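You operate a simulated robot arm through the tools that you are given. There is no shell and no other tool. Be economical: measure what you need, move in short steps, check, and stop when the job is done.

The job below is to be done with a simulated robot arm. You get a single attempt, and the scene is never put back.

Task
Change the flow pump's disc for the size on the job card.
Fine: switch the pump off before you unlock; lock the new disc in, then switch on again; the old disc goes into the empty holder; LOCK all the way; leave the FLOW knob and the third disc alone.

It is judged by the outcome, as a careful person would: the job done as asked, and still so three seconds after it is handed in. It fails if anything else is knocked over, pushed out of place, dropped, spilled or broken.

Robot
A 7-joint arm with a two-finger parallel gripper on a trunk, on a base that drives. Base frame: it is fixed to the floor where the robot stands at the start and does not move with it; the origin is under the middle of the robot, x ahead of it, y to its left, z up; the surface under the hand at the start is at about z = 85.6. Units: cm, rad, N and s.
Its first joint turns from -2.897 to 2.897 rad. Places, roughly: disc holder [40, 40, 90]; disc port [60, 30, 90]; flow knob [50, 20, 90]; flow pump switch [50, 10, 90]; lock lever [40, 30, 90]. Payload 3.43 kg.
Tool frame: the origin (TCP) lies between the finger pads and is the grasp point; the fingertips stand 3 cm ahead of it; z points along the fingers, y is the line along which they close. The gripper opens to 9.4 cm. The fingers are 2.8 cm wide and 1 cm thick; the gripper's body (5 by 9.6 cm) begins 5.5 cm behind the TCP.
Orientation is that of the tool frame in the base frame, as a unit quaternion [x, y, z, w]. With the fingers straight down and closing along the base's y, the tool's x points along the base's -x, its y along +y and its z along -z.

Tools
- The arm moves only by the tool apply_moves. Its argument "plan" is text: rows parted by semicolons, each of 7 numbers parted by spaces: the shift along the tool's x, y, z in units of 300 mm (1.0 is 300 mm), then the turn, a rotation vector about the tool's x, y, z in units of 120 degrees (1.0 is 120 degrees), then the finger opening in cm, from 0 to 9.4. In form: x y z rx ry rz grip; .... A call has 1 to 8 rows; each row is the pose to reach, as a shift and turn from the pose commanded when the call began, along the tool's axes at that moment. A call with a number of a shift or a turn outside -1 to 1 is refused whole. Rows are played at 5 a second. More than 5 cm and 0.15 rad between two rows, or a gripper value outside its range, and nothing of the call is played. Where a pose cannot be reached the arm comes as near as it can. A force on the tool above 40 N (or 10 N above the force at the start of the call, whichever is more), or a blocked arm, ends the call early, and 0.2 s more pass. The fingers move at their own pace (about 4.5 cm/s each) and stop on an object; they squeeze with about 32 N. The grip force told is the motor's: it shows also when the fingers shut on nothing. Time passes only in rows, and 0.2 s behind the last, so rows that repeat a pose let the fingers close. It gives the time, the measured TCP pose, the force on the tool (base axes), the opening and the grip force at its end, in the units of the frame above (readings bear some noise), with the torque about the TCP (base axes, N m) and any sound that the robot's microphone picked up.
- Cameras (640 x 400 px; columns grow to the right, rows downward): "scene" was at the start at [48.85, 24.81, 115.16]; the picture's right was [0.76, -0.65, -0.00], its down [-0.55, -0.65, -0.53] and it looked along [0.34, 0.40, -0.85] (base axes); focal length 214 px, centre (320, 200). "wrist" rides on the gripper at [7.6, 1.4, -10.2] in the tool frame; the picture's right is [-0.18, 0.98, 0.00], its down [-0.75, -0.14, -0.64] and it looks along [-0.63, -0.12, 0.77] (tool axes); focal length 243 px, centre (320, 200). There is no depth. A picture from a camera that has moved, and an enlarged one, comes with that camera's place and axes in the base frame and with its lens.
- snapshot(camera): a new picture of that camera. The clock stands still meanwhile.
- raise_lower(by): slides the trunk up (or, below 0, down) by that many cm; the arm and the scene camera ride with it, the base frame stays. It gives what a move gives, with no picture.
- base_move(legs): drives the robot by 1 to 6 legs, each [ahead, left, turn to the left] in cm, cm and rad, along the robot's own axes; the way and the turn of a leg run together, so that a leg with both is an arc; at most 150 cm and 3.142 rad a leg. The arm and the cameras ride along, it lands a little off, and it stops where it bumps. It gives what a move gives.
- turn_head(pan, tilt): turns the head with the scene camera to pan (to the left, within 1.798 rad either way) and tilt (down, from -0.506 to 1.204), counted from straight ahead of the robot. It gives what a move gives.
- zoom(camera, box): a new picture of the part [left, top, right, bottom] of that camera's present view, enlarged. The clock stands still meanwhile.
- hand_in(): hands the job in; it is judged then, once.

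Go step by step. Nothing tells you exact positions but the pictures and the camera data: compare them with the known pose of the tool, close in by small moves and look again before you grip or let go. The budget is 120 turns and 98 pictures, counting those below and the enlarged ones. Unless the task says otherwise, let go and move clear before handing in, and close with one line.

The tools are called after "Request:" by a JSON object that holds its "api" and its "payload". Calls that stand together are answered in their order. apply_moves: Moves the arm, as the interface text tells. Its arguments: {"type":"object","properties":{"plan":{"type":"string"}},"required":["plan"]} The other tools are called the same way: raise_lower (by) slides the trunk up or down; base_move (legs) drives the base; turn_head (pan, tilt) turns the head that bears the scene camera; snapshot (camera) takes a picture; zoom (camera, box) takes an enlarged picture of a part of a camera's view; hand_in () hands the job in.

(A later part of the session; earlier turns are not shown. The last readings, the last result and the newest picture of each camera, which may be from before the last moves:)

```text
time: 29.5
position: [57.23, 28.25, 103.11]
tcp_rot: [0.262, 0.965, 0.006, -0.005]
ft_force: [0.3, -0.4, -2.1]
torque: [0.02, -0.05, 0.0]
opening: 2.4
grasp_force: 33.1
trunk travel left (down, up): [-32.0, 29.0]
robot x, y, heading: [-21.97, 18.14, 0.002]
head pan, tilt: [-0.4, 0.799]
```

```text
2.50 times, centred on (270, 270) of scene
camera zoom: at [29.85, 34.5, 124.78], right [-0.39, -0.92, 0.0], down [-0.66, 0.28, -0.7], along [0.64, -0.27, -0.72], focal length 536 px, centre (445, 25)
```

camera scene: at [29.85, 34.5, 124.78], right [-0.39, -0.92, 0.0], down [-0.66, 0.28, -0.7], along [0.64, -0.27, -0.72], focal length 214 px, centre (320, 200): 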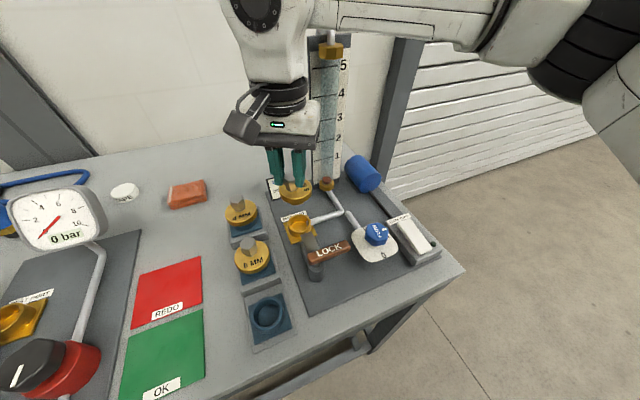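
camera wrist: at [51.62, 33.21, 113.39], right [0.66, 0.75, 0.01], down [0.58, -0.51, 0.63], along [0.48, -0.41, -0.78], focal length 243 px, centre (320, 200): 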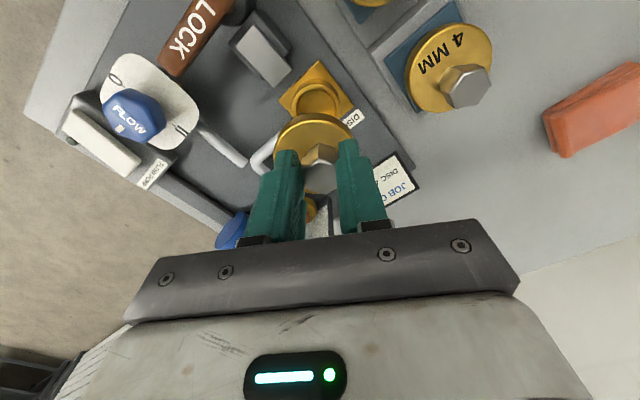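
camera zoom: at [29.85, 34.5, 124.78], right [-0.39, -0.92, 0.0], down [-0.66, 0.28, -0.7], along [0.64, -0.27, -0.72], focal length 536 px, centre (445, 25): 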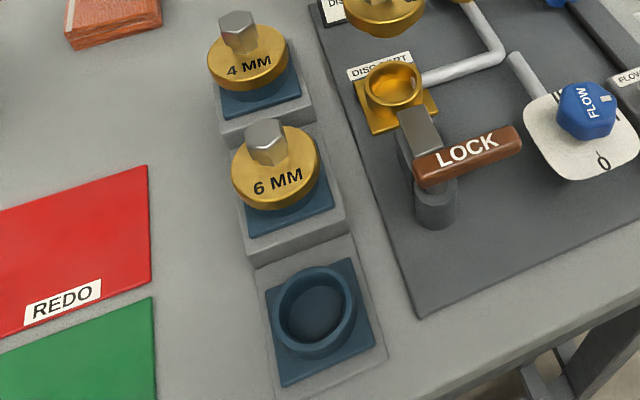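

The empty cup's centre is at about [42.6, 37.7] with its rim near z=88. I'll carry the disc over high and look again.

Request:
{"api": "apply_moves", "payload": {"plan": "0 0 -0.1 0 0 0 1; 0.12 0.005 -0.12 0 0 0 1; 0.25 0.01 -0.12 0 0 0 1; 0.38 0.015 -0.12 0 0 0 1; 0.5 0.02 -0.12 0 0 0 1; 0.58 0.025 -0.12 0 0 0 1; 0.58 0.025 -0.08 0 0 0 1; 0.58 0.025 -0.08 0 0 0 1"}}

Request:
{"api": "snapshot", "payload": {"camera": "scene"}}

Request:
{"api": "snapshot", "payload": {"camera": "wrist"}}

```text
time: 31.3
position: [42.67, 37.79, 105.64]
tcp_rot: [0.262, 0.965, 0.006, -0.004]
ft_force: [-0.7, -0.1, -0.3]
torque: [0.02, 0.03, 0.01]
opening: 2.38
grasp_force: 32.2
trunk travel left (down, up): [-32.0, 29.0]
robot x, y, heading: [-21.88, 18.26, -0.001]
head pan, tilt: [-0.4, 0.799]
```

```text
54 pictures are left
camera scene: at [29.84, 34.51, 124.78], right [-0.39, -0.92, 0.0], down [-0.66, 0.28, -0.7], along [0.64, -0.27, -0.72], focal length 214 px, centre (320, 200)
```

scene: 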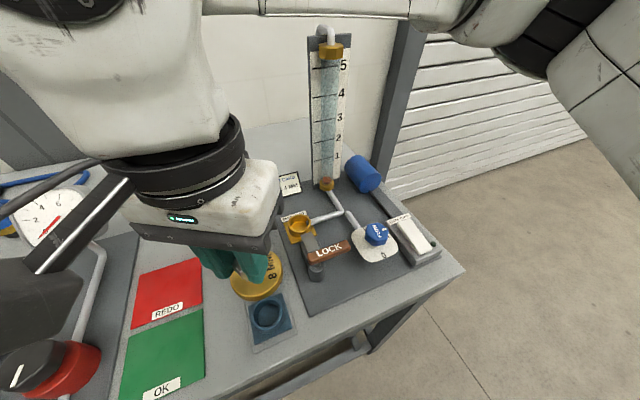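

```text
53 pictures are left
camera wrist: at [36.93, 42.69, 115.93], right [0.66, 0.75, 0.01], down [0.58, -0.51, 0.63], along [0.48, -0.41, -0.78], focal length 243 px, centre (320, 200)
```

wrist: 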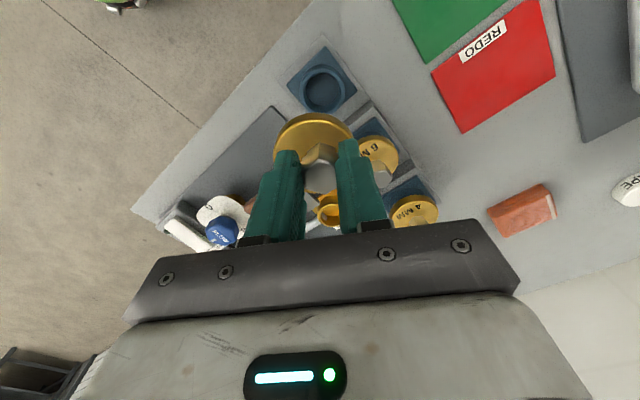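

Request:
{"api": "apply_moves", "payload": {"plan": "0.002 0.003 0.1 0 0 0 1; 0.002 0.003 0.2 0 0 0 1; 0.002 0.003 0.27 0 0 0 1; 0.002 0.003 0.27 0 0 0 1"}}

Request:
{"api": "zoom", "payload": {"camera": "scene", "box": [190, 230, 330, 350]}}

Request:
{"api": "zoom", "payload": {"camera": "wrist", "box": [220, 20, 420, 180]}}

```text
time: 32.3
position: [42.56, 37.9, 97.58]
tcp_rot: [0.262, 0.965, 0.006, -0.006]
ft_force: [0.1, 0.2, -1.7]
torque: [0.04, 0.01, -0.01]
opening: 2.36
grasp_force: 31.8
trunk travel left (down, up): [-32.0, 29.0]
robot x, y, heading: [-21.78, 17.92, -0.003]
head pan, tilt: [-0.4, 0.799]
```

```text
3.33 times, centred on (260, 290) of scene
camera zoom: at [29.84, 34.51, 124.78], right [-0.39, -0.92, 0.0], down [-0.66, 0.28, -0.7], along [0.64, -0.27, -0.72], focal length 715 px, centre (520, -100)
```

zoom: 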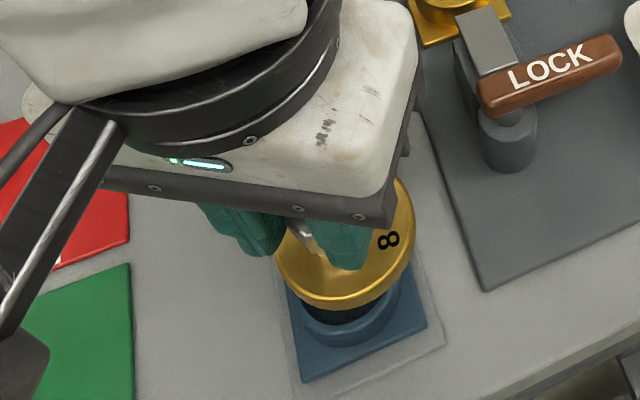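

```text
2.50 times, centred on (320, 100) of wrist
camera zoom: at [36.91, 42.85, 107.8], right [0.66, 0.75, 0.01], down [0.58, -0.51, 0.63], along [0.48, -0.41, -0.78], focal length 606 px, centre (320, 450)
```

zoom: 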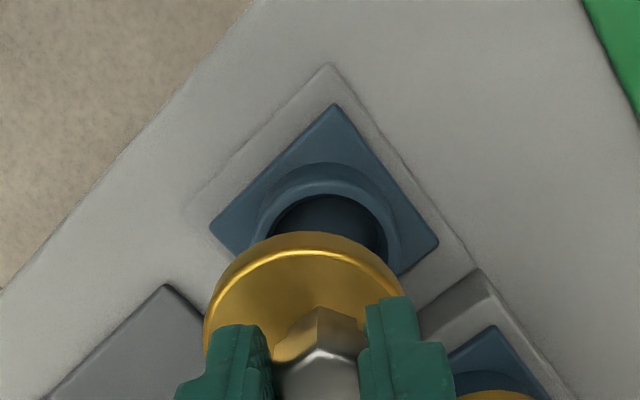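

Request:
{"api": "zoom", "payload": {"camera": "scene", "box": [240, 270, 300, 320]}}

Request:
{"api": "zoom", "payload": {"camera": "wrist", "box": [270, 50, 370, 150]}}

```text
8.00 times, centred on (270, 295) of scene
camera zoom: at [29.84, 34.51, 124.78], right [-0.39, -0.92, 0.0], down [-0.66, 0.28, -0.7], along [0.64, -0.27, -0.72], focal length 1716 px, centre (720, -560)
```

zoom: 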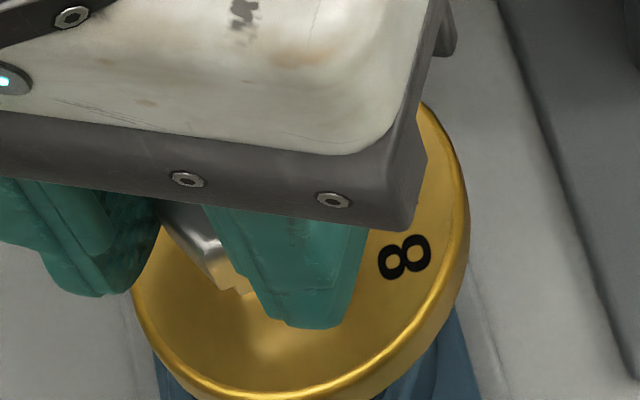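

```text
4.00 times, centred on (320, 100) of wrist
camera zoom: at [36.91, 42.85, 107.8], right [0.66, 0.75, 0.01], down [0.58, -0.51, 0.63], along [0.48, -0.41, -0.78], focal length 970 px, centre (320, 600)
```

zoom: 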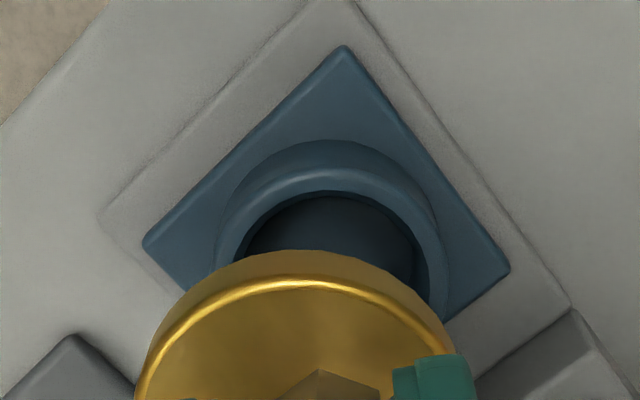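

The disc hangs slightly tilted in the grip, with its lower part about 0.35 cm toward the tool's -y, and the cup lies about 0.2 cm toward +y. I'll shift 0.5 cm along tool +y, lower a little and check.

Request:
{"api": "apply_moves", "payload": {"plan": "0 0.008 0 0 0 0 1; 0 0.017 0.03 0 0 0 1; 0 0.017 0.065 0 0 0 1; 0 0.017 0.065 0 0 0 1"}}

Request:
{"api": "zoom", "payload": {"camera": "wrist", "box": [250, 60, 390, 200]}}

Request:
{"api": "zoom", "payload": {"camera": "scene", "box": [220, 270, 320, 350]}}

```text
time: 33.3
position: [42.66, 38.51, 95.85]
tcp_rot: [0.262, 0.965, 0.008, -0.005]
ft_force: [-0.1, 6.5, 37.3]
torque: [-0.2, -0.64, 0.22]
opening: 2.36
grasp_force: 31.8
trunk travel left (down, up): [-32.0, 29.0]
robot x, y, heading: [-22.03, 17.91, 0.003]
head pan, tilt: [-0.4, 0.799]
```

```text
2.86 times, centred on (320, 130) of wrist
camera zoom: at [37.06, 43.43, 106.17], right [0.66, 0.76, 0.01], down [0.58, -0.51, 0.63], along [0.48, -0.41, -0.78], focal length 693 px, centre (320, 400)
```

zoom: 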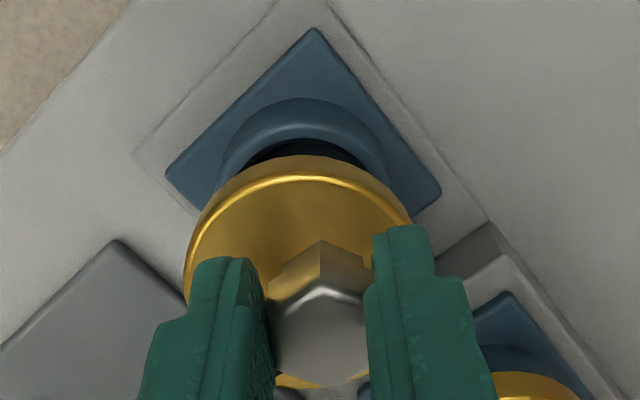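

```text
5.00 times, centred on (270, 310) of scene
camera zoom: at [29.74, 34.54, 124.88], right [-0.39, -0.92, 0.0], down [-0.66, 0.28, -0.7], along [0.64, -0.27, -0.72], focal length 1072 px, centre (570, -350)
```

zoom: 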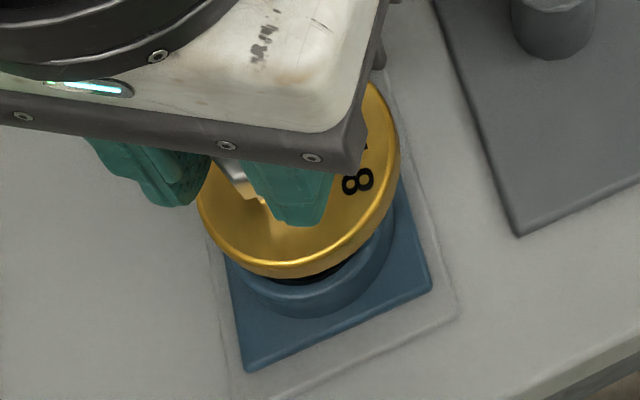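

The knob is built off-centre: it's about 0.5 cm from the disc axis, opposite the label. The disc is now nearly over the cup but touching its rim, so I'll lift slightly, nudge it and lower again.

Request:
{"api": "apply_moves", "payload": {"plan": "0 0 -0.015 0 0 0 1; -0.006 0 -0.015 0 0 0 1; -0.006 0 -0.015 0 0 0 1"}}

Request:
{"api": "apply_moves", "payload": {"plan": "0 0 0.007 0 0 0 1; 0 0 0.013 0 0 0 1; 0 0 0.02 0 0 0 1; 0 0 0.027 0 0 0 1; 0 0 0.034 0 0 0 1; 0 0 0.041 0 0 0 1; 0 0 0.048 0 0 0 1; 0 0 0.055 0 0 0 1"}}

Request:
{"api": "zoom", "payload": {"camera": "scene", "box": [220, 270, 320, 350]}}

Request:
{"api": "zoom", "payload": {"camera": "wrist", "box": [250, 60, 390, 200]}}

```text
time: 34.1
position: [43.0, 38.2, 95.97]
tcp_rot: [0.262, 0.965, 0.006, -0.005]
ft_force: [-0.5, 0.2, -1.1]
torque: [0.03, 0.04, 0.0]
opening: 2.33
grasp_force: 32.4
trunk travel left (down, up): [-32.0, 29.0]
robot x, y, heading: [-22.11, 17.82, -0.002]
head pan, tilt: [-0.4, 0.799]
```

```text
time: 35.1
position: [43.0, 38.29, 95.68]
tcp_rot: [0.261, 0.965, 0.008, -0.005]
ft_force: [-2.9, -3.0, 19.6]
torque: [-0.55, -0.01, -0.1]
opening: 2.37
grasp_force: 32.0
trunk travel left (down, up): [-32.0, 29.0]
robot x, y, heading: [-22.05, 18.52, -0.001]
head pan, tilt: [-0.4, 0.799]
stopped in row 4: the force on the tool passed its limit at 42 N (the readings are from after the stop); the commanded pose is now the measured one
```

```text
5.00 times, centred on (270, 310) of scene
camera zoom: at [29.77, 34.47, 124.79], right [-0.39, -0.92, 0.0], down [-0.66, 0.28, -0.7], along [0.64, -0.27, -0.72], focal length 1072 px, centre (570, -350)
```

zoom: 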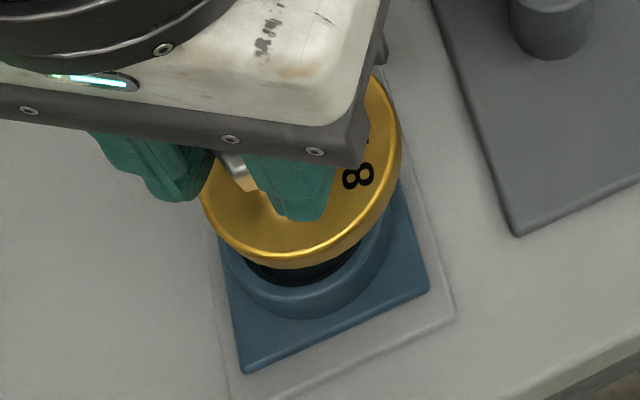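

```text
2.86 times, centred on (320, 130) of wrist
camera zoom: at [37.23, 43.28, 105.98], right [0.66, 0.76, 0.01], down [0.58, -0.51, 0.63], along [0.48, -0.41, -0.78], focal length 693 px, centre (320, 400)
```

zoom: 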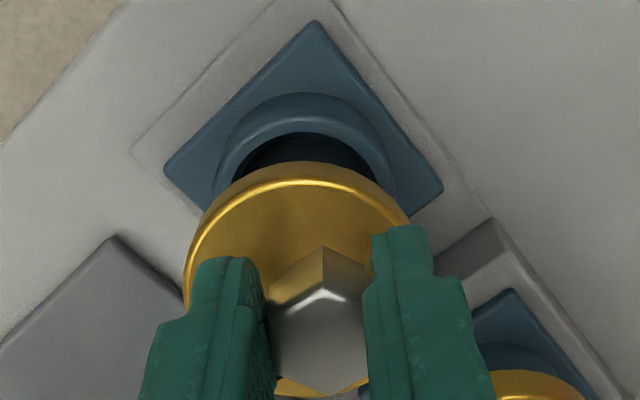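

The contact torques say the disc must go a little toward -x and +y. I'll lift, shift and retry.

Request:
{"api": "apply_moves", "payload": {"plan": "0 0 -0.02 0 0 0 1; 0.022 0.002 -0.02 0 0 0 1; 0.022 0.002 -0.02 0 0 0 1; 0.022 0.002 -0.01 0 0 0 1; 0.022 0.002 0 0 0 0 1; 0.022 0.002 0.007 0 0 0 1; 0.022 0.002 0.014 0 0 0 1; 0.022 0.002 0.02 0 0 0 1"}}

Request:
{"api": "zoom", "payload": {"camera": "wrist", "box": [250, 60, 390, 200]}}

```text
time: 36.9
position: [42.21, 38.9, 95.14]
tcp_rot: [0.261, 0.965, 0.01, -0.006]
ft_force: [-10.9, 5.5, 18.8]
torque: [0.01, 0.34, -0.13]
opening: 2.35
grasp_force: 32.0
trunk travel left (down, up): [-32.0, 29.0]
robot x, y, heading: [-21.56, 18.04, 0.0]
head pan, tilt: [-0.4, 0.799]
```

```text
2.86 times, centred on (320, 130) of wrist
camera zoom: at [36.59, 43.79, 105.46], right [0.65, 0.76, 0.01], down [0.58, -0.51, 0.63], along [0.48, -0.4, -0.78], focal length 693 px, centre (320, 400)
```

zoom: 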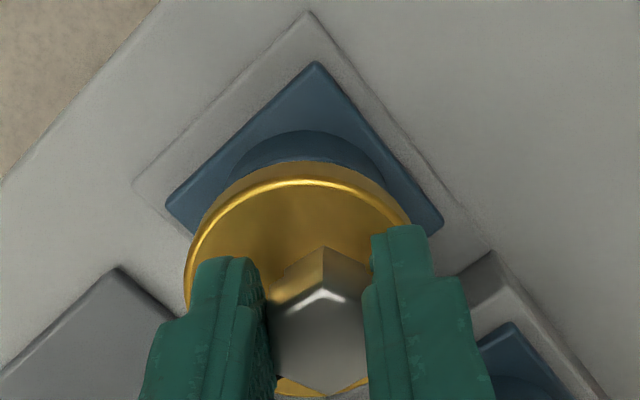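

Request:
{"api": "apply_moves", "payload": {"plan": "0 0 -0.014 0 0 0 1; -0.009 0 -0.014 0 0 0 1; -0.009 0 -0.014 0 0 0 1; -0.009 0 -0.004 0 0 0 1; -0.009 0 0.003 0 0 0 1; -0.009 0 0.01 0 0 0 1; -0.009 0 0.017 0 0 0 1; -0.009 0 0.024 0 0 0 1"}}

Request:
{"api": "zoom", "payload": {"camera": "wrist", "box": [250, 60, 390, 200]}}

Request:
{"api": "zoom", "payload": {"camera": "scene", "box": [220, 270, 320, 350]}}

```text
time: 38.7
position: [42.64, 38.68, 94.23]
tcp_rot: [0.262, 0.965, 0.007, -0.005]
ft_force: [-16.2, 10.9, 3.8]
torque: [0.71, 1.05, -0.16]
opening: 2.33
grasp_force: 32.2
trunk travel left (down, up): [-32.0, 29.0]
robot x, y, heading: [-21.51, 17.94, 0.001]
head pan, tilt: [-0.4, 0.799]
```

```text
2.86 times, centred on (320, 130) of wrist
camera zoom: at [36.92, 43.57, 104.52], right [0.66, 0.76, 0.01], down [0.58, -0.51, 0.63], along [0.48, -0.41, -0.78], focal length 693 px, centre (320, 400)
```

zoom: 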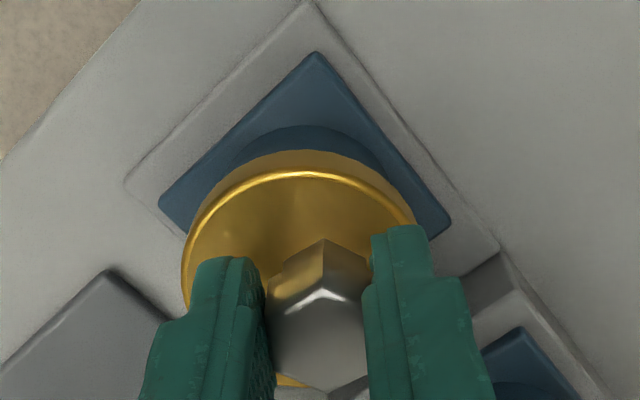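

```text
5.00 times, centred on (270, 310) of scene
camera zoom: at [29.78, 34.53, 124.8], right [-0.39, -0.92, 0.0], down [-0.66, 0.28, -0.7], along [0.64, -0.27, -0.72], focal length 1072 px, centre (570, -350)
```

zoom: 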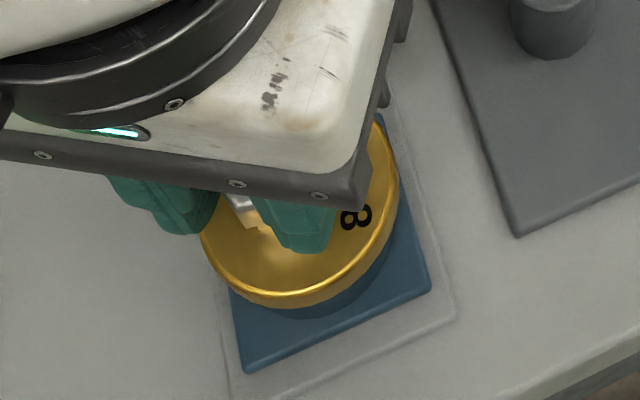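

The spigot has entered the cup. I'll ease the side force and lower on.

Request:
{"api": "apply_moves", "payload": {"plan": "0.005 0 0 0 0 0 1; 0.007 0 0.007 0 0 0 1; 0.007 0 0.014 0 0 0 1; 0.007 0 0.021 0 0 0 1; 0.007 0 0.028 0 0 0 1; 0.007 0 0.035 0 0 0 1; 0.007 0 0.042 0 0 0 1; 0.007 0 0.05 0 0 0 1"}}

Request:
{"api": "zoom", "payload": {"camera": "scene", "box": [220, 270, 320, 350]}}

Request:
{"api": "zoom", "payload": {"camera": "wrist", "box": [250, 60, 390, 200]}}

```text
time: 40.2
position: [42.56, 38.76, 93.29]
tcp_rot: [0.264, 0.965, 0.009, -0.004]
ft_force: [-1.0, -3.5, 19.0]
torque: [-0.37, 0.4, -0.01]
opening: 2.35
grasp_force: 31.7
trunk travel left (down, up): [-32.0, 29.0]
robot x, y, heading: [-21.62, 18.27, -0.004]
head pan, tilt: [-0.4, 0.799]
stopped in row 7: the force on the tool passed its limit at 42 N (the readings are from after the stop); the commanded pose is now the measured one
```

```text
5.00 times, centred on (270, 310) of scene
camera zoom: at [29.81, 34.41, 124.8], right [-0.39, -0.92, 0.0], down [-0.66, 0.28, -0.7], along [0.64, -0.27, -0.72], focal length 1072 px, centre (570, -350)
```

zoom: 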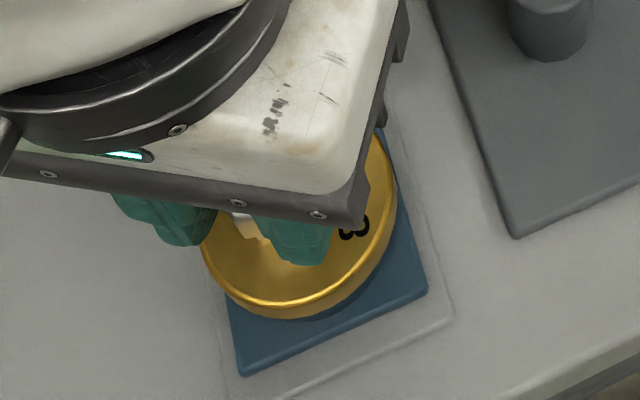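

```text
2.86 times, centred on (320, 130) of wrist
camera zoom: at [36.92, 43.63, 103.64], right [0.66, 0.75, 0.01], down [0.58, -0.52, 0.63], along [0.48, -0.41, -0.78], focal length 693 px, centre (320, 400)
```

zoom: 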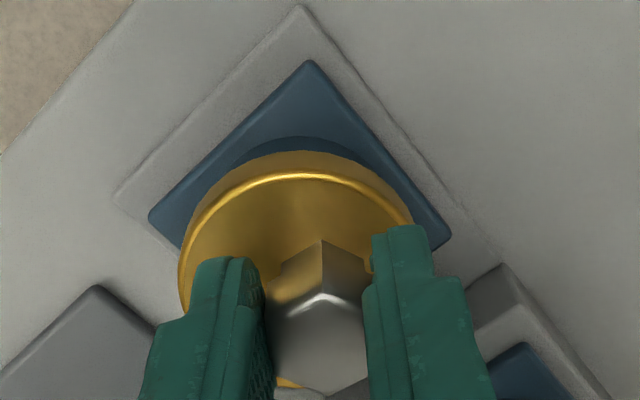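

Seated at z=93.3. I'll open and rise.

Request:
{"api": "apply_moves", "payload": {"plan": "0 0 0 0 0 0 3; 0 0 0 0 0 0 4.2; 0 0 0 0 0 0 4.2; 0 0 -0.06 0 0 0 4.2; 0 0 -0.15 0 0 0 4.2; 0 0 -0.28 0 0 0 4.2; 0 0 -0.4 0 0 0 4.2"}}

Request:
{"api": "snapshot", "payload": {"camera": "wrist"}}

Request:
{"api": "zoom", "payload": {"camera": "scene", "box": [210, 190, 330, 350]}}

```text
time: 41.9
position: [42.71, 38.63, 105.34]
tcp_rot: [0.263, 0.965, 0.009, -0.003]
ft_force: [0.0, 0.0, 0.7]
torque: [0.03, 0.04, 0.0]
opening: 4.18
grasp_force: 0.1
trunk travel left (down, up): [-32.0, 29.0]
robot x, y, heading: [-22.04, 17.94, -0.006]
head pan, tilt: [-0.4, 0.799]
```

```text
39 pictures are left
camera wrist: at [37.01, 43.46, 115.66], right [0.66, 0.75, 0.01], down [0.58, -0.52, 0.63], along [0.48, -0.41, -0.78], focal length 243 px, centre (320, 200)
```

wrist: 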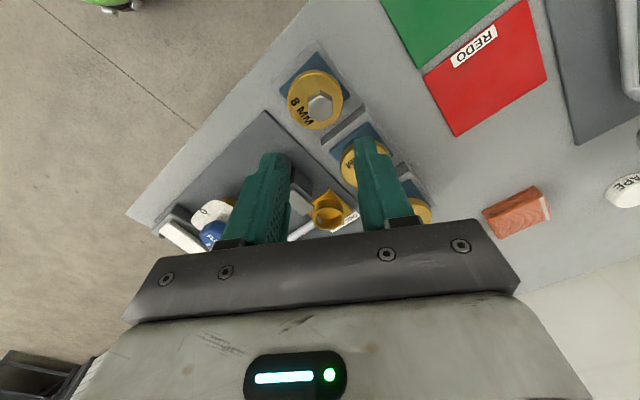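

```text
2.50 times, centred on (270, 270) of scene
camera zoom: at [29.87, 34.45, 124.77], right [-0.39, -0.92, 0.0], down [-0.66, 0.28, -0.7], along [0.64, -0.27, -0.72], focal length 536 px, centre (445, 25)
```

zoom: 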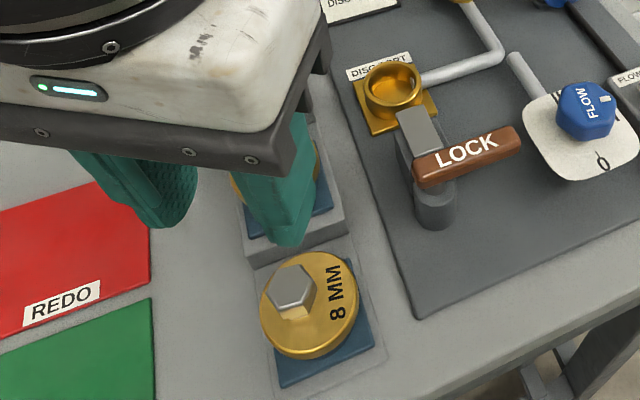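

The 8 MM disc sits flat in its holder. Next I'll hover by the 4 MM disc.

Request:
{"api": "apply_moves", "payload": {"plan": "-0.08 0.045 -0.07 0 0 0 4.5; -0.2 0.11 -0.1 0 0 0 5; -0.32 0.175 -0.1 0 0 0 5; -0.43 0.235 -0.1 0 0 0 5; -0.51 0.28 -0.1 0 0 0 5; -0.545 0.296 -0.1 0 0 0 5; -0.545 0.296 -0.1 0 0 0 5"}}

Request:
{"api": "snapshot", "payload": {"camera": "wrist"}}

Request:
{"api": "snapshot", "payload": {"camera": "scene"}}

```text
time: 43.5
position: [61.16, 37.78, 108.09]
tcp_rot: [0.263, 0.965, 0.01, -0.003]
ft_force: [0.0, -0.5, 0.6]
torque: [-0.01, 0.0, 0.02]
opening: 4.98
grasp_force: 0.1
trunk travel left (down, up): [-32.0, 29.0]
robot x, y, heading: [-21.8, 18.31, 0.003]
head pan, tilt: [-0.4, 0.799]
```

```text
37 pictures are left
camera wrist: at [55.53, 42.7, 118.41], right [0.66, 0.75, 0.01], down [0.58, -0.52, 0.63], along [0.48, -0.41, -0.78], focal length 243 px, centre (320, 200)
```

wrist: 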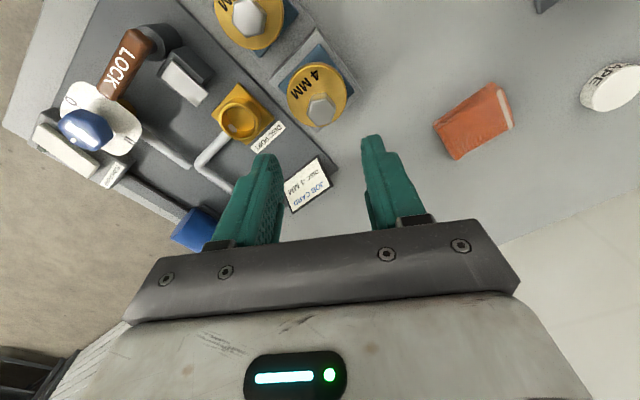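

```text
36 pictures are left
camera scene: at [29.87, 34.45, 124.78], right [-0.39, -0.92, 0.0], down [-0.66, 0.28, -0.7], along [0.64, -0.27, -0.72], focal length 214 px, centre (320, 200)
```

scene: 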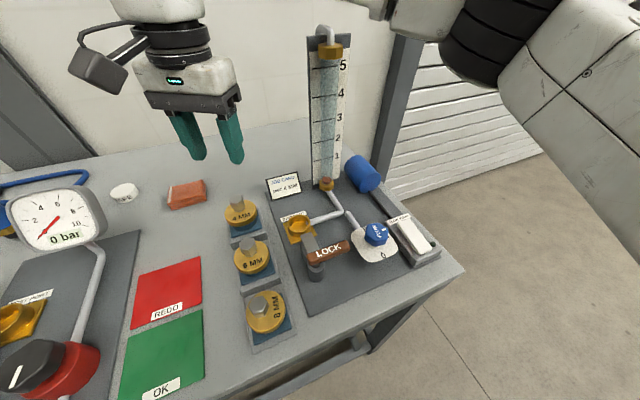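

Request:
{"api": "zoom", "payload": {"camera": "wrist", "box": [260, 50, 380, 150]}}

Request:
{"api": "zoom", "payload": {"camera": "scene", "box": [210, 185, 310, 265]}}

```text
4.00 times, centred on (320, 100) of wrist
camera zoom: at [55.53, 42.7, 118.41], right [0.66, 0.75, 0.01], down [0.58, -0.52, 0.63], along [0.48, -0.41, -0.78], focal length 970 px, centre (320, 600)
```

zoom: 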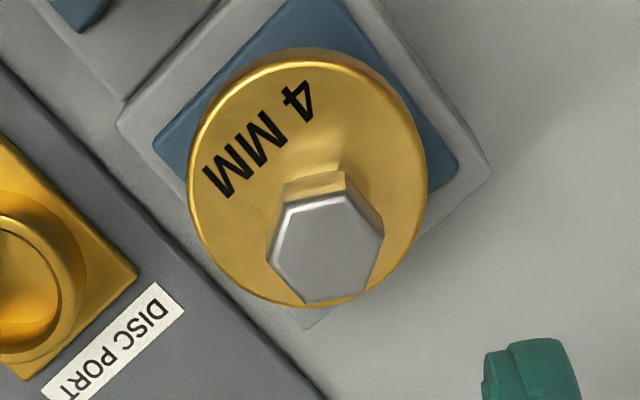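

```text
5.00 times, centred on (260, 225) of scene
camera zoom: at [29.87, 34.45, 124.78], right [-0.39, -0.92, 0.0], down [-0.66, 0.28, -0.7], along [0.64, -0.27, -0.72], focal length 1072 px, centre (620, 75)
```

zoom: 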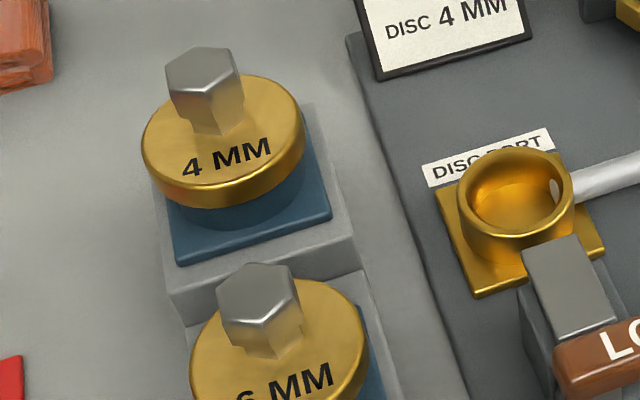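

The 4 MM hex is at [61.6, 37.95] with its top near z=96.1, and it has flats facing ±y. I'll turn the hand back to square and come down over it.

Request:
{"api": "apply_moves", "payload": {"plan": "-0.005 0.006 0.04 0 0 -0.0625 5; -0.01 0.0125 0.1 0 0 -0.125 5; -0.01 0.0125 0.18 0 0 -0.1875 5; -0.01 0.0125 0.25 0 0 -0.254 5; -0.01 0.0125 0.31 0 0 -0.254 4.5; -0.01 0.0125 0.31 0 0 -0.254 4.5"}}

Request:
{"api": "zoom", "payload": {"camera": "wrist", "box": [220, 60, 420, 220]}}

Request:
{"api": "zoom", "payload": {"camera": "scene", "box": [190, 160, 290, 240]}}

```text
time: 44.9
position: [61.73, 38.17, 98.86]
tcp_rot: [0.0, 1.0, 0.009, -0.001]
ft_force: [-0.1, 0.5, -0.2]
torque: [-0.01, -0.01, -0.01]
opening: 4.47
grasp_force: 0.1
trunk travel left (down, up): [-32.0, 29.0]
robot x, y, heading: [-22.14, 18.11, 0.005]
head pan, tilt: [-0.4, 0.799]
```

```text
2.50 times, centred on (320, 140) of wrist
camera zoom: at [54.23, 39.39, 109.07], right [0.18, 0.98, 0.02], down [0.75, -0.15, 0.64], along [0.63, -0.1, -0.77], focal length 606 px, centre (320, 350)
```

zoom: 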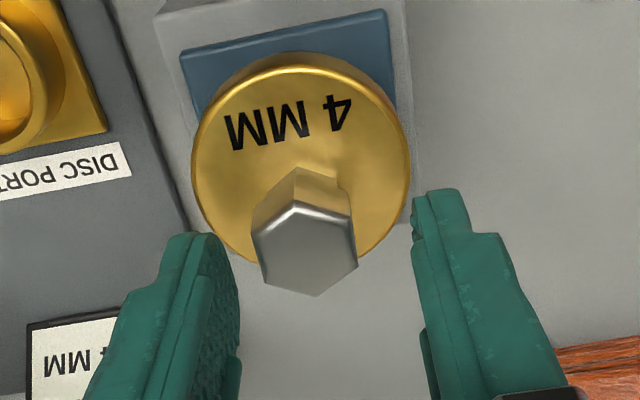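

```text
5.00 times, centred on (240, 200) of scene
camera zoom: at [29.87, 34.45, 124.78], right [-0.39, -0.92, 0.0], down [-0.66, 0.28, -0.7], along [0.64, -0.27, -0.72], focal length 1072 px, centre (720, 200)
```

zoom: 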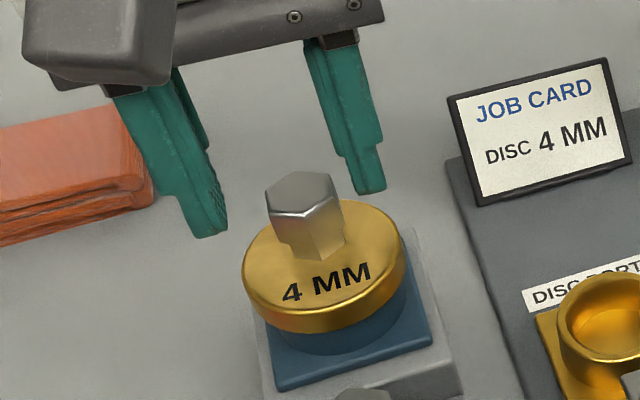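

Request:
{"api": "apply_moves", "payload": {"plan": "0 -0.01 0.01 0 0 0 4.5; 0 -0.01 0.03 0 0 0 4.5; 0 -0.01 0.05 0 0 0 4.5; 0 -0.01 0.052 0 0 0 3; 0 -0.01 0.052 0 0 0 1; 0 -0.01 0.052 0 0 0 1; 0 -0.01 0.052 0 0 0 1"}}

Request:
{"api": "zoom", "payload": {"camera": "scene", "box": [190, 160, 290, 240]}}

```text
time: 46.5
position: [61.72, 37.91, 97.38]
tcp_rot: [0.002, 1.0, 0.009, -0.001]
ft_force: [-0.2, -1.9, 1.5]
torque: [-0.24, -0.01, 0.02]
opening: 2.51
grasp_force: 31.7
trunk travel left (down, up): [-32.0, 29.0]
robot x, y, heading: [-21.94, 17.95, -0.0]
head pan, tilt: [-0.4, 0.799]
```

```text
5.00 times, centred on (240, 200) of scene
camera zoom: at [29.86, 34.44, 124.79], right [-0.39, -0.92, 0.0], down [-0.66, 0.28, -0.7], along [0.64, -0.27, -0.72], focal length 1072 px, centre (720, 200)
```

zoom: 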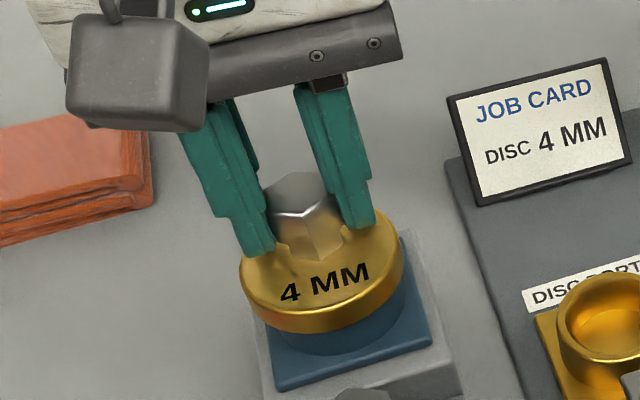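

Request:
{"api": "apply_moves", "payload": {"plan": "0 0 -0.02 0 0 0 1; 0 0 -0.06 0 0 0 1; 0 0 -0.14 0 0 0 1; 0 0 -0.24 0 0 0 1; 0.03 -0.07 -0.32 0 0 0 1; 0.07 -0.18 -0.32 0 0 0 1; 0.12 -0.29 -0.32 0 0 0 1; 0.134 -0.332 -0.28 0 0 0 1"}}

Request:
{"api": "apply_moves", "payload": {"plan": "0 0 0.1 0 0 0 1; 0 0 0.2 0 0 0 1; 0 0 0.25 0 0 0 1; 0 0 0.25 0 0 0 1"}}

Request:
{"api": "zoom", "payload": {"camera": "wrist", "box": [220, 20, 420, 180]}}

Request:
{"api": "zoom", "payload": {"camera": "scene", "box": [250, 165, 350, 245]}}

```text
time: 48.2
position: [57.73, 27.81, 105.49]
tcp_rot: [0.001, 1.0, 0.009, 0.0]
ft_force: [-0.6, -0.2, -0.7]
torque: [0.0, 0.0, -0.01]
opening: 2.5
grasp_force: 32.4
trunk travel left (down, up): [-32.0, 29.0]
robot x, y, heading: [-21.53, 18.11, 0.006]
head pan, tilt: [-0.4, 0.799]
```

```text
time: 49.2
position: [57.77, 27.91, 98.01]
tcp_rot: [0.001, 1.0, 0.01, -0.001]
ft_force: [-0.9, 0.3, -1.0]
torque: [-0.01, -0.03, -0.03]
opening: 2.47
grasp_force: 31.7
trunk travel left (down, up): [-32.0, 29.0]
robot x, y, heading: [-22.09, 18.04, 0.003]
head pan, tilt: [-0.4, 0.799]
```

```text
2.50 times, centred on (320, 100) of wrist
camera zoom: at [50.26, 29.13, 108.24], right [0.19, 0.98, 0.02], down [0.75, -0.15, 0.64], along [0.63, -0.1, -0.77], focal length 606 px, centre (320, 450)
```

zoom: 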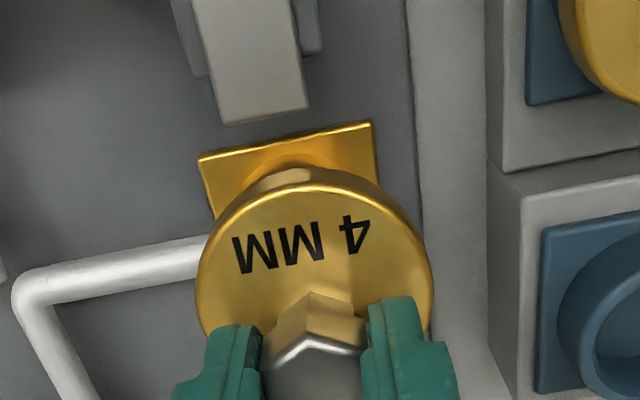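

```text
5.00 times, centred on (300, 205) of scene
camera zoom: at [29.87, 34.45, 124.78], right [-0.39, -0.92, 0.0], down [-0.66, 0.28, -0.7], along [0.64, -0.27, -0.72], focal length 1072 px, centre (420, 175)
```

zoom: 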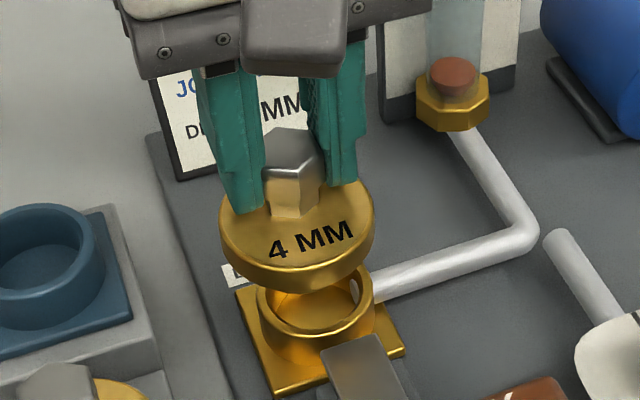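

The disc needs about 0.35 cm more toward -y. I'll shift and lower slowly.

Request:
{"api": "apply_moves", "payload": {"plan": "0 -0.011 0.02 0 0 0 1; 0 -0.011 0.04 0 0 0 1; 0 -0.011 0.048 0 0 0 1; 0 -0.011 0.055 0 0 0 1; 0 -0.011 0.062 0 0 0 1; 0 -0.011 0.069 0 0 0 1; 0 -0.011 0.076 0 0 0 1; 0 -0.011 0.083 0 0 0 1"}}

Request:
{"api": "zoom", "payload": {"camera": "scene", "box": [250, 165, 350, 245]}}

Request:
{"api": "zoom", "payload": {"camera": "wrist", "box": [220, 20, 420, 180]}}

```text
time: 51.0
position: [57.63, 27.7, 95.46]
tcp_rot: [0.001, 1.0, 0.01, 0.0]
ft_force: [0.3, -0.8, -2.1]
torque: [-0.03, -0.01, -0.01]
opening: 2.47
grasp_force: 32.7
trunk travel left (down, up): [-32.0, 29.0]
robot x, y, heading: [-21.88, 18.14, 0.005]
head pan, tilt: [-0.4, 0.799]
```

```text
5.00 times, centred on (300, 205) of scene
camera zoom: at [29.87, 34.45, 124.78], right [-0.39, -0.92, 0.0], down [-0.66, 0.28, -0.7], along [0.64, -0.27, -0.72], focal length 1072 px, centre (420, 175)
```

zoom: 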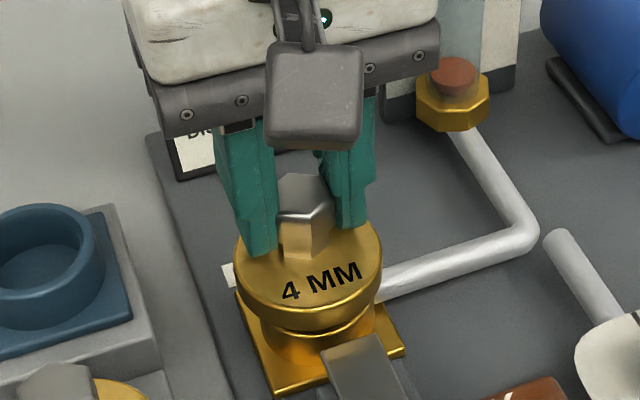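

```text
2.50 times, centred on (320, 100) of wrist
camera zoom: at [50.22, 28.87, 105.72], right [0.19, 0.98, 0.02], down [0.75, -0.15, 0.64], along [0.63, -0.1, -0.77], focal length 606 px, centre (320, 450)
```

zoom: 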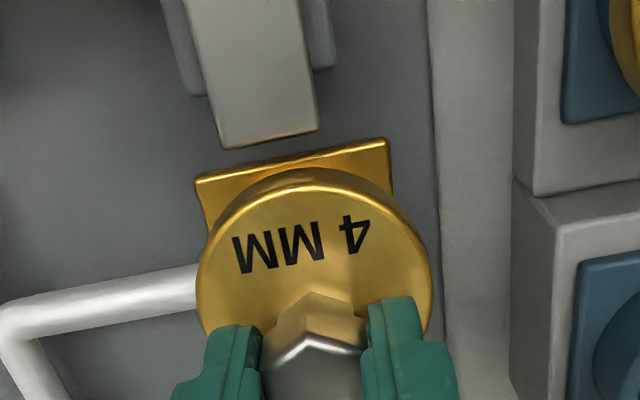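

No contact force, so it's going in. I'll continue down.

Request:
{"api": "apply_moves", "payload": {"plan": "0 0 0.007 0 0 0 1; 0 0 0.014 0 0 0 1; 0 0 0.021 0 0 0 1; 0 0 0.028 0 0 0 1; 0 0 0.035 0 0 0 1; 0 0 0.042 0 0 0 1; 0 0 0.05 0 0 0 1; 0 0 0.058 0 0 0 1"}}

Request:
{"api": "zoom", "payload": {"camera": "scene", "box": [250, 165, 350, 245]}}

```text
time: 52.1
position: [57.78, 27.65, 95.07]
tcp_rot: [0.002, 1.0, 0.011, 0.002]
ft_force: [-2.6, -1.8, 15.9]
torque: [-0.19, 0.44, 0.03]
opening: 2.52
grasp_force: 32.3
trunk travel left (down, up): [-32.0, 29.0]
robot x, y, heading: [-22.0, 17.99, -0.003]
head pan, tilt: [-0.4, 0.799]
stopped in row 5: the force on the tool passed its limit at 53 N (the readings are from after the stop); the commanded pose is now the measured one
```

```text
5.00 times, centred on (300, 205) of scene
camera zoom: at [29.81, 34.41, 124.78], right [-0.39, -0.92, 0.0], down [-0.66, 0.28, -0.7], along [0.64, -0.27, -0.72], focal length 1072 px, centre (420, 175)
```

zoom: 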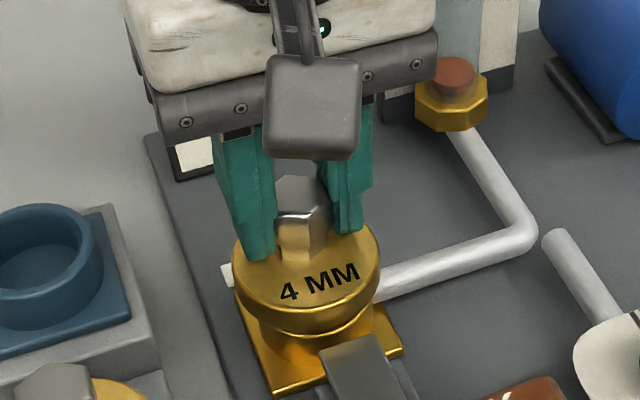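

It's resting on the rim about 0.7 cm above its seat, with contact on the -x/-y side. I'll lift slightly, nudge +x/+y, and lower again.

Request:
{"api": "apply_moves", "payload": {"plan": "0 0 -0.014 0 0 0 1; -0.008 0.004 -0.014 0 0 0 1; -0.008 0.004 -0.014 0 0 0 1; -0.008 0.004 -0.005 0 0 0 1; -0.008 0.004 0.002 0 0 0 1; -0.008 0.004 0.009 0 0 0 1; -0.008 0.004 0.016 0 0 0 1; -0.008 0.004 0.023 0 0 0 1"}}

```text
time: 53.7
position: [58.14, 27.81, 94.89]
tcp_rot: [0.003, 1.0, 0.014, 0.004]
ft_force: [-1.9, -2.0, 16.2]
torque: [0.13, 0.33, 0.06]
opening: 2.49
grasp_force: 31.7
trunk travel left (down, up): [-32.0, 29.0]
robot x, y, heading: [-22.07, 18.06, -0.004]
head pan, tilt: [-0.4, 0.799]
stopped in row 8: the force on the tool passed its limit at 42 N (the readings are from after the stop); the commanded pose is now the measured one
```

Request:
{"api": "apply_moves", "payload": {"plan": "0 0 -0.014 0 0 0 1; -0.008 -0.002 -0.014 0 0 0 1; -0.008 -0.002 -0.014 0 0 0 1; -0.008 -0.002 -0.005 0 0 0 1; -0.008 -0.002 0.002 0 0 0 1; -0.008 -0.002 0.009 0 0 0 1; -0.008 -0.002 0.016 0 0 0 1; -0.008 -0.002 0.023 0 0 0 1"}}

Request:
{"api": "zoom", "payload": {"camera": "wrist", "box": [220, 20, 420, 180]}}

Request:
{"api": "zoom", "payload": {"camera": "scene", "box": [250, 165, 350, 245]}}

```text
time: 55.5
position: [58.6, 27.33, 93.63]
tcp_rot: [0.003, 1.0, 0.01, 0.005]
ft_force: [11.2, -19.2, 4.0]
torque: [-1.12, -0.59, 0.16]
opening: 2.47
grasp_force: 32.0
trunk travel left (down, up): [-32.0, 29.0]
robot x, y, heading: [-22.21, 17.87, -0.004]
head pan, tilt: [-0.4, 0.799]
```

```text
2.50 times, centred on (320, 100) of wrist
camera zoom: at [51.06, 28.7, 103.87], right [0.19, 0.98, 0.02], down [0.75, -0.16, 0.65], along [0.64, -0.11, -0.76], focal length 606 px, centre (320, 450)
```

zoom: 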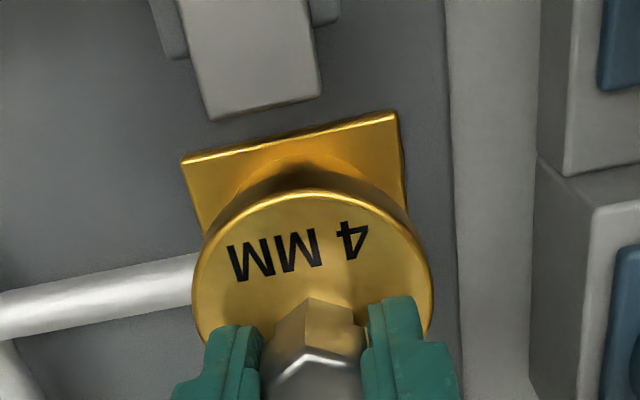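

```text
5.00 times, centred on (300, 205) of scene
camera zoom: at [29.99, 34.29, 124.71], right [-0.39, -0.92, 0.0], down [-0.66, 0.28, -0.7], along [0.64, -0.27, -0.72], focal length 1072 px, centre (420, 175)
```

zoom: 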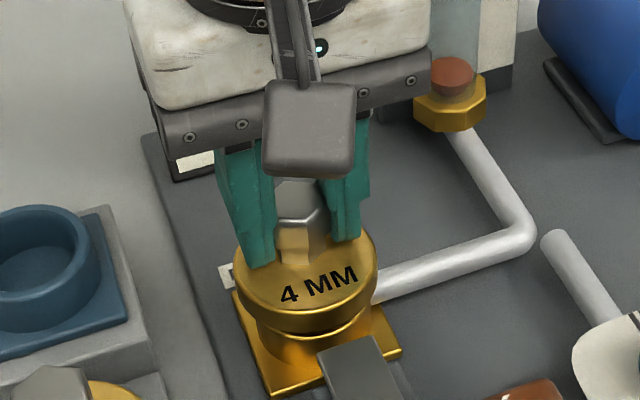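

This looks jammed rather than seated. I'll lift back out and check how the disc sits in the grip and where the ring is.

Request:
{"api": "apply_moves", "payload": {"plan": "0 0 -0.03 0 0 0 1; 0 0 -0.07 0 0 0 1; 0 0 -0.12 0 0 0 1; 0 0 -0.17 0 0 0 1; 0 0 -0.17 0 0 0 1"}}

Request:
{"api": "zoom", "payload": {"camera": "scene", "box": [250, 155, 350, 240]}}

Request:
{"api": "zoom", "payload": {"camera": "wrist", "box": [220, 20, 420, 180]}}

```text
time: 56.7
position: [58.43, 27.68, 99.17]
tcp_rot: [0.003, 1.0, 0.013, 0.005]
ft_force: [0.8, 0.0, -1.3]
torque: [0.0, 0.01, 0.01]
opening: 2.49
grasp_force: 32.1
trunk travel left (down, up): [-32.0, 29.0]
robot x, y, heading: [-21.93, 17.91, -0.004]
head pan, tilt: [-0.4, 0.799]
```

```text
4.71 times, centred on (300, 198) of scene
camera zoom: at [29.88, 34.4, 124.78], right [-0.39, -0.92, 0.0], down [-0.66, 0.28, -0.7], along [0.64, -0.27, -0.72], focal length 1009 px, centre (414, 212)
```

zoom: 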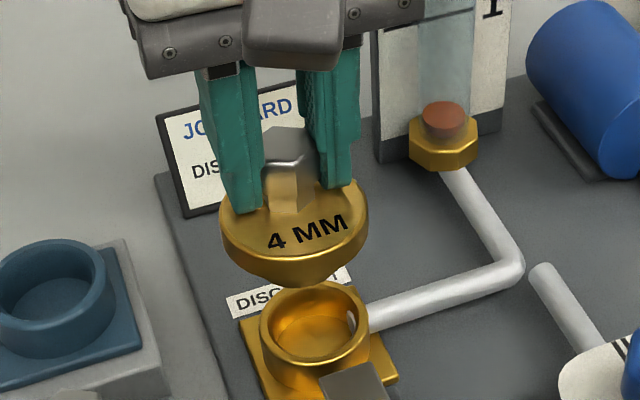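

```text
2.50 times, centred on (320, 100) of wrist
camera zoom: at [50.86, 28.83, 109.36], right [0.19, 0.98, 0.03], down [0.75, -0.16, 0.64], along [0.64, -0.1, -0.76], focal length 606 px, centre (320, 450)
```

zoom: 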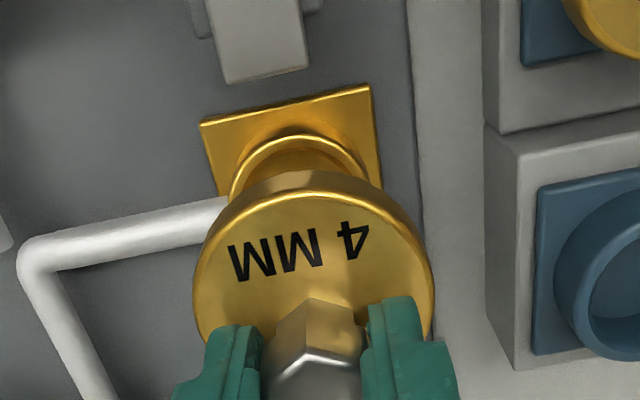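

From combined views the ring axis is at about [57.1, 27.5] and the knob offset is nearer 0.85 cm. So the TCP target is about [57.97, 27.45]. I'll straighten the tool, shift and lower with care.

Request:
{"api": "apply_moves", "payload": {"plan": "0.015 -0.006 0 0.0124 0.0048 0 1; 0.015 -0.006 0.04 0.0124 0.0048 0 1; 0.015 -0.006 0.08 0.0124 0.0048 0 1; 0.015 -0.006 0.105 0.0124 0.0048 0 1; 0.015 -0.006 0.115 0.0124 0.0048 0 1; 0.015 -0.006 0.115 0.0124 0.0048 0 1"}}

Request:
{"api": "zoom", "payload": {"camera": "scene", "box": [250, 165, 350, 245]}}

```text
time: 58.1
position: [57.94, 27.49, 95.66]
tcp_rot: [0.003, 1.0, 0.0, 0.0]
ft_force: [0.3, -1.2, -1.8]
torque: [-0.02, -0.04, 0.03]
opening: 2.49
grasp_force: 31.8
trunk travel left (down, up): [-32.0, 29.0]
robot x, y, heading: [-21.95, 17.93, -0.002]
head pan, tilt: [-0.4, 0.799]
```

```text
5.00 times, centred on (300, 205) of scene
camera zoom: at [29.89, 34.4, 124.78], right [-0.39, -0.92, 0.0], down [-0.66, 0.28, -0.7], along [0.64, -0.27, -0.72], focal length 1072 px, centre (420, 175)
```

zoom: 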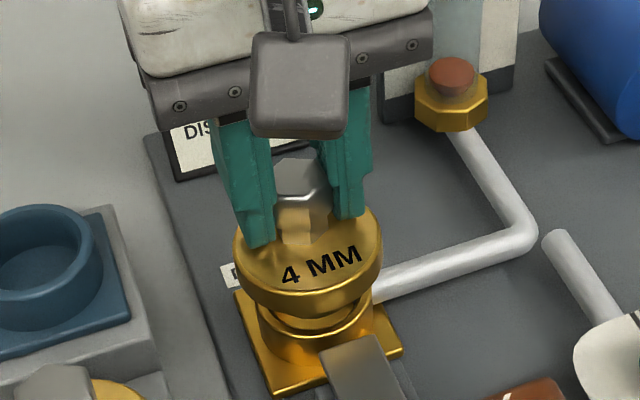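

Request:
{"api": "apply_moves", "payload": {"plan": "0 -0.004 0.007 0 0 0 1; 0 -0.004 0.014 0 0 0 1; 0 -0.004 0.021 0 0 0 1; 0 -0.004 0.028 0 0 0 1; 0 -0.004 0.035 0 0 0 1; 0 -0.004 0.042 0 0 0 1; 0 -0.004 0.049 0 0 0 1; 0 -0.004 0.056 0 0 0 1"}}

Request:
{"api": "zoom", "payload": {"camera": "scene", "box": [250, 165, 350, 245]}}

```text
time: 59.7
position: [58.04, 27.41, 94.88]
tcp_rot: [0.004, 1.0, 0.002, 0.003]
ft_force: [-1.9, -1.4, 14.6]
torque: [-0.04, 0.46, 0.02]
opening: 2.49
grasp_force: 32.1
trunk travel left (down, up): [-32.0, 29.0]
robot x, y, heading: [-22.04, 17.73, -0.001]
head pan, tilt: [-0.4, 0.799]
stopped in row 7: the force on the tool passed its limit at 44 N (the readings are from after the stop); the commanded pose is now the measured one
```

```text
5.00 times, centred on (300, 205) of scene
camera zoom: at [29.84, 34.35, 124.79], right [-0.39, -0.92, 0.0], down [-0.66, 0.28, -0.7], along [0.64, -0.27, -0.72], focal length 1072 px, centre (420, 175)
```

zoom: 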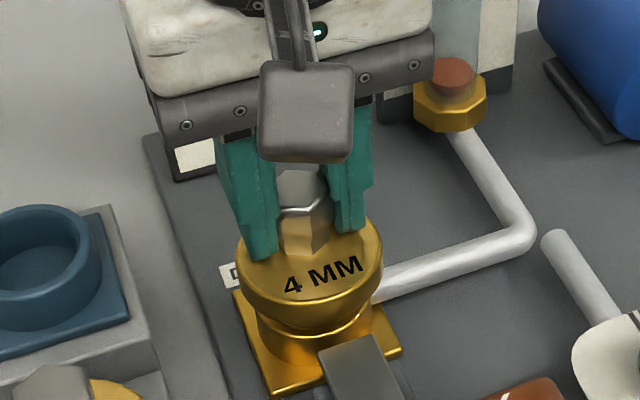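

Contact is only on the -x rim now, so I'll shift +x to about 58.45. The deeper third try fits with that.

Request:
{"api": "apply_moves", "payload": {"plan": "0 0 -0.014 0 0 0 1; -0.014 0 -0.014 0 0 0 1; -0.014 0 -0.014 0 0 0 1; -0.014 0 -0.005 0 0 0 1; -0.014 0 0.002 0 0 0 1; -0.014 0 0.009 0 0 0 1; -0.014 0 0.016 0 0 0 1; -0.014 0 0.023 0 0 0 1"}}

Request:
{"api": "zoom", "payload": {"camera": "scene", "box": [250, 165, 350, 245]}}

```text
time: 61.5
position: [58.71, 27.42, 93.94]
tcp_rot: [0.003, 1.0, 0.0, 0.003]
ft_force: [10.3, 1.4, 0.5]
torque: [0.08, -0.48, -0.01]
opening: 2.46
grasp_force: 32.4
trunk travel left (down, up): [-32.0, 29.0]
robot x, y, heading: [-22.04, 18.25, -0.002]
head pan, tilt: [-0.4, 0.799]
```

```text
5.00 times, centred on (300, 205) of scene
camera zoom: at [29.93, 34.37, 124.77], right [-0.39, -0.92, 0.0], down [-0.66, 0.28, -0.7], along [0.64, -0.27, -0.72], focal length 1072 px, centre (420, 175)
```

zoom: 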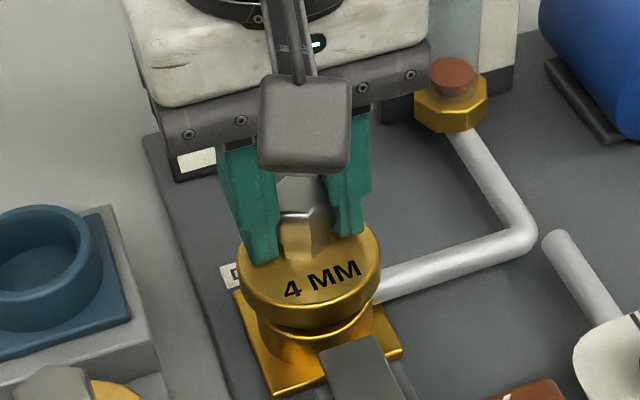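

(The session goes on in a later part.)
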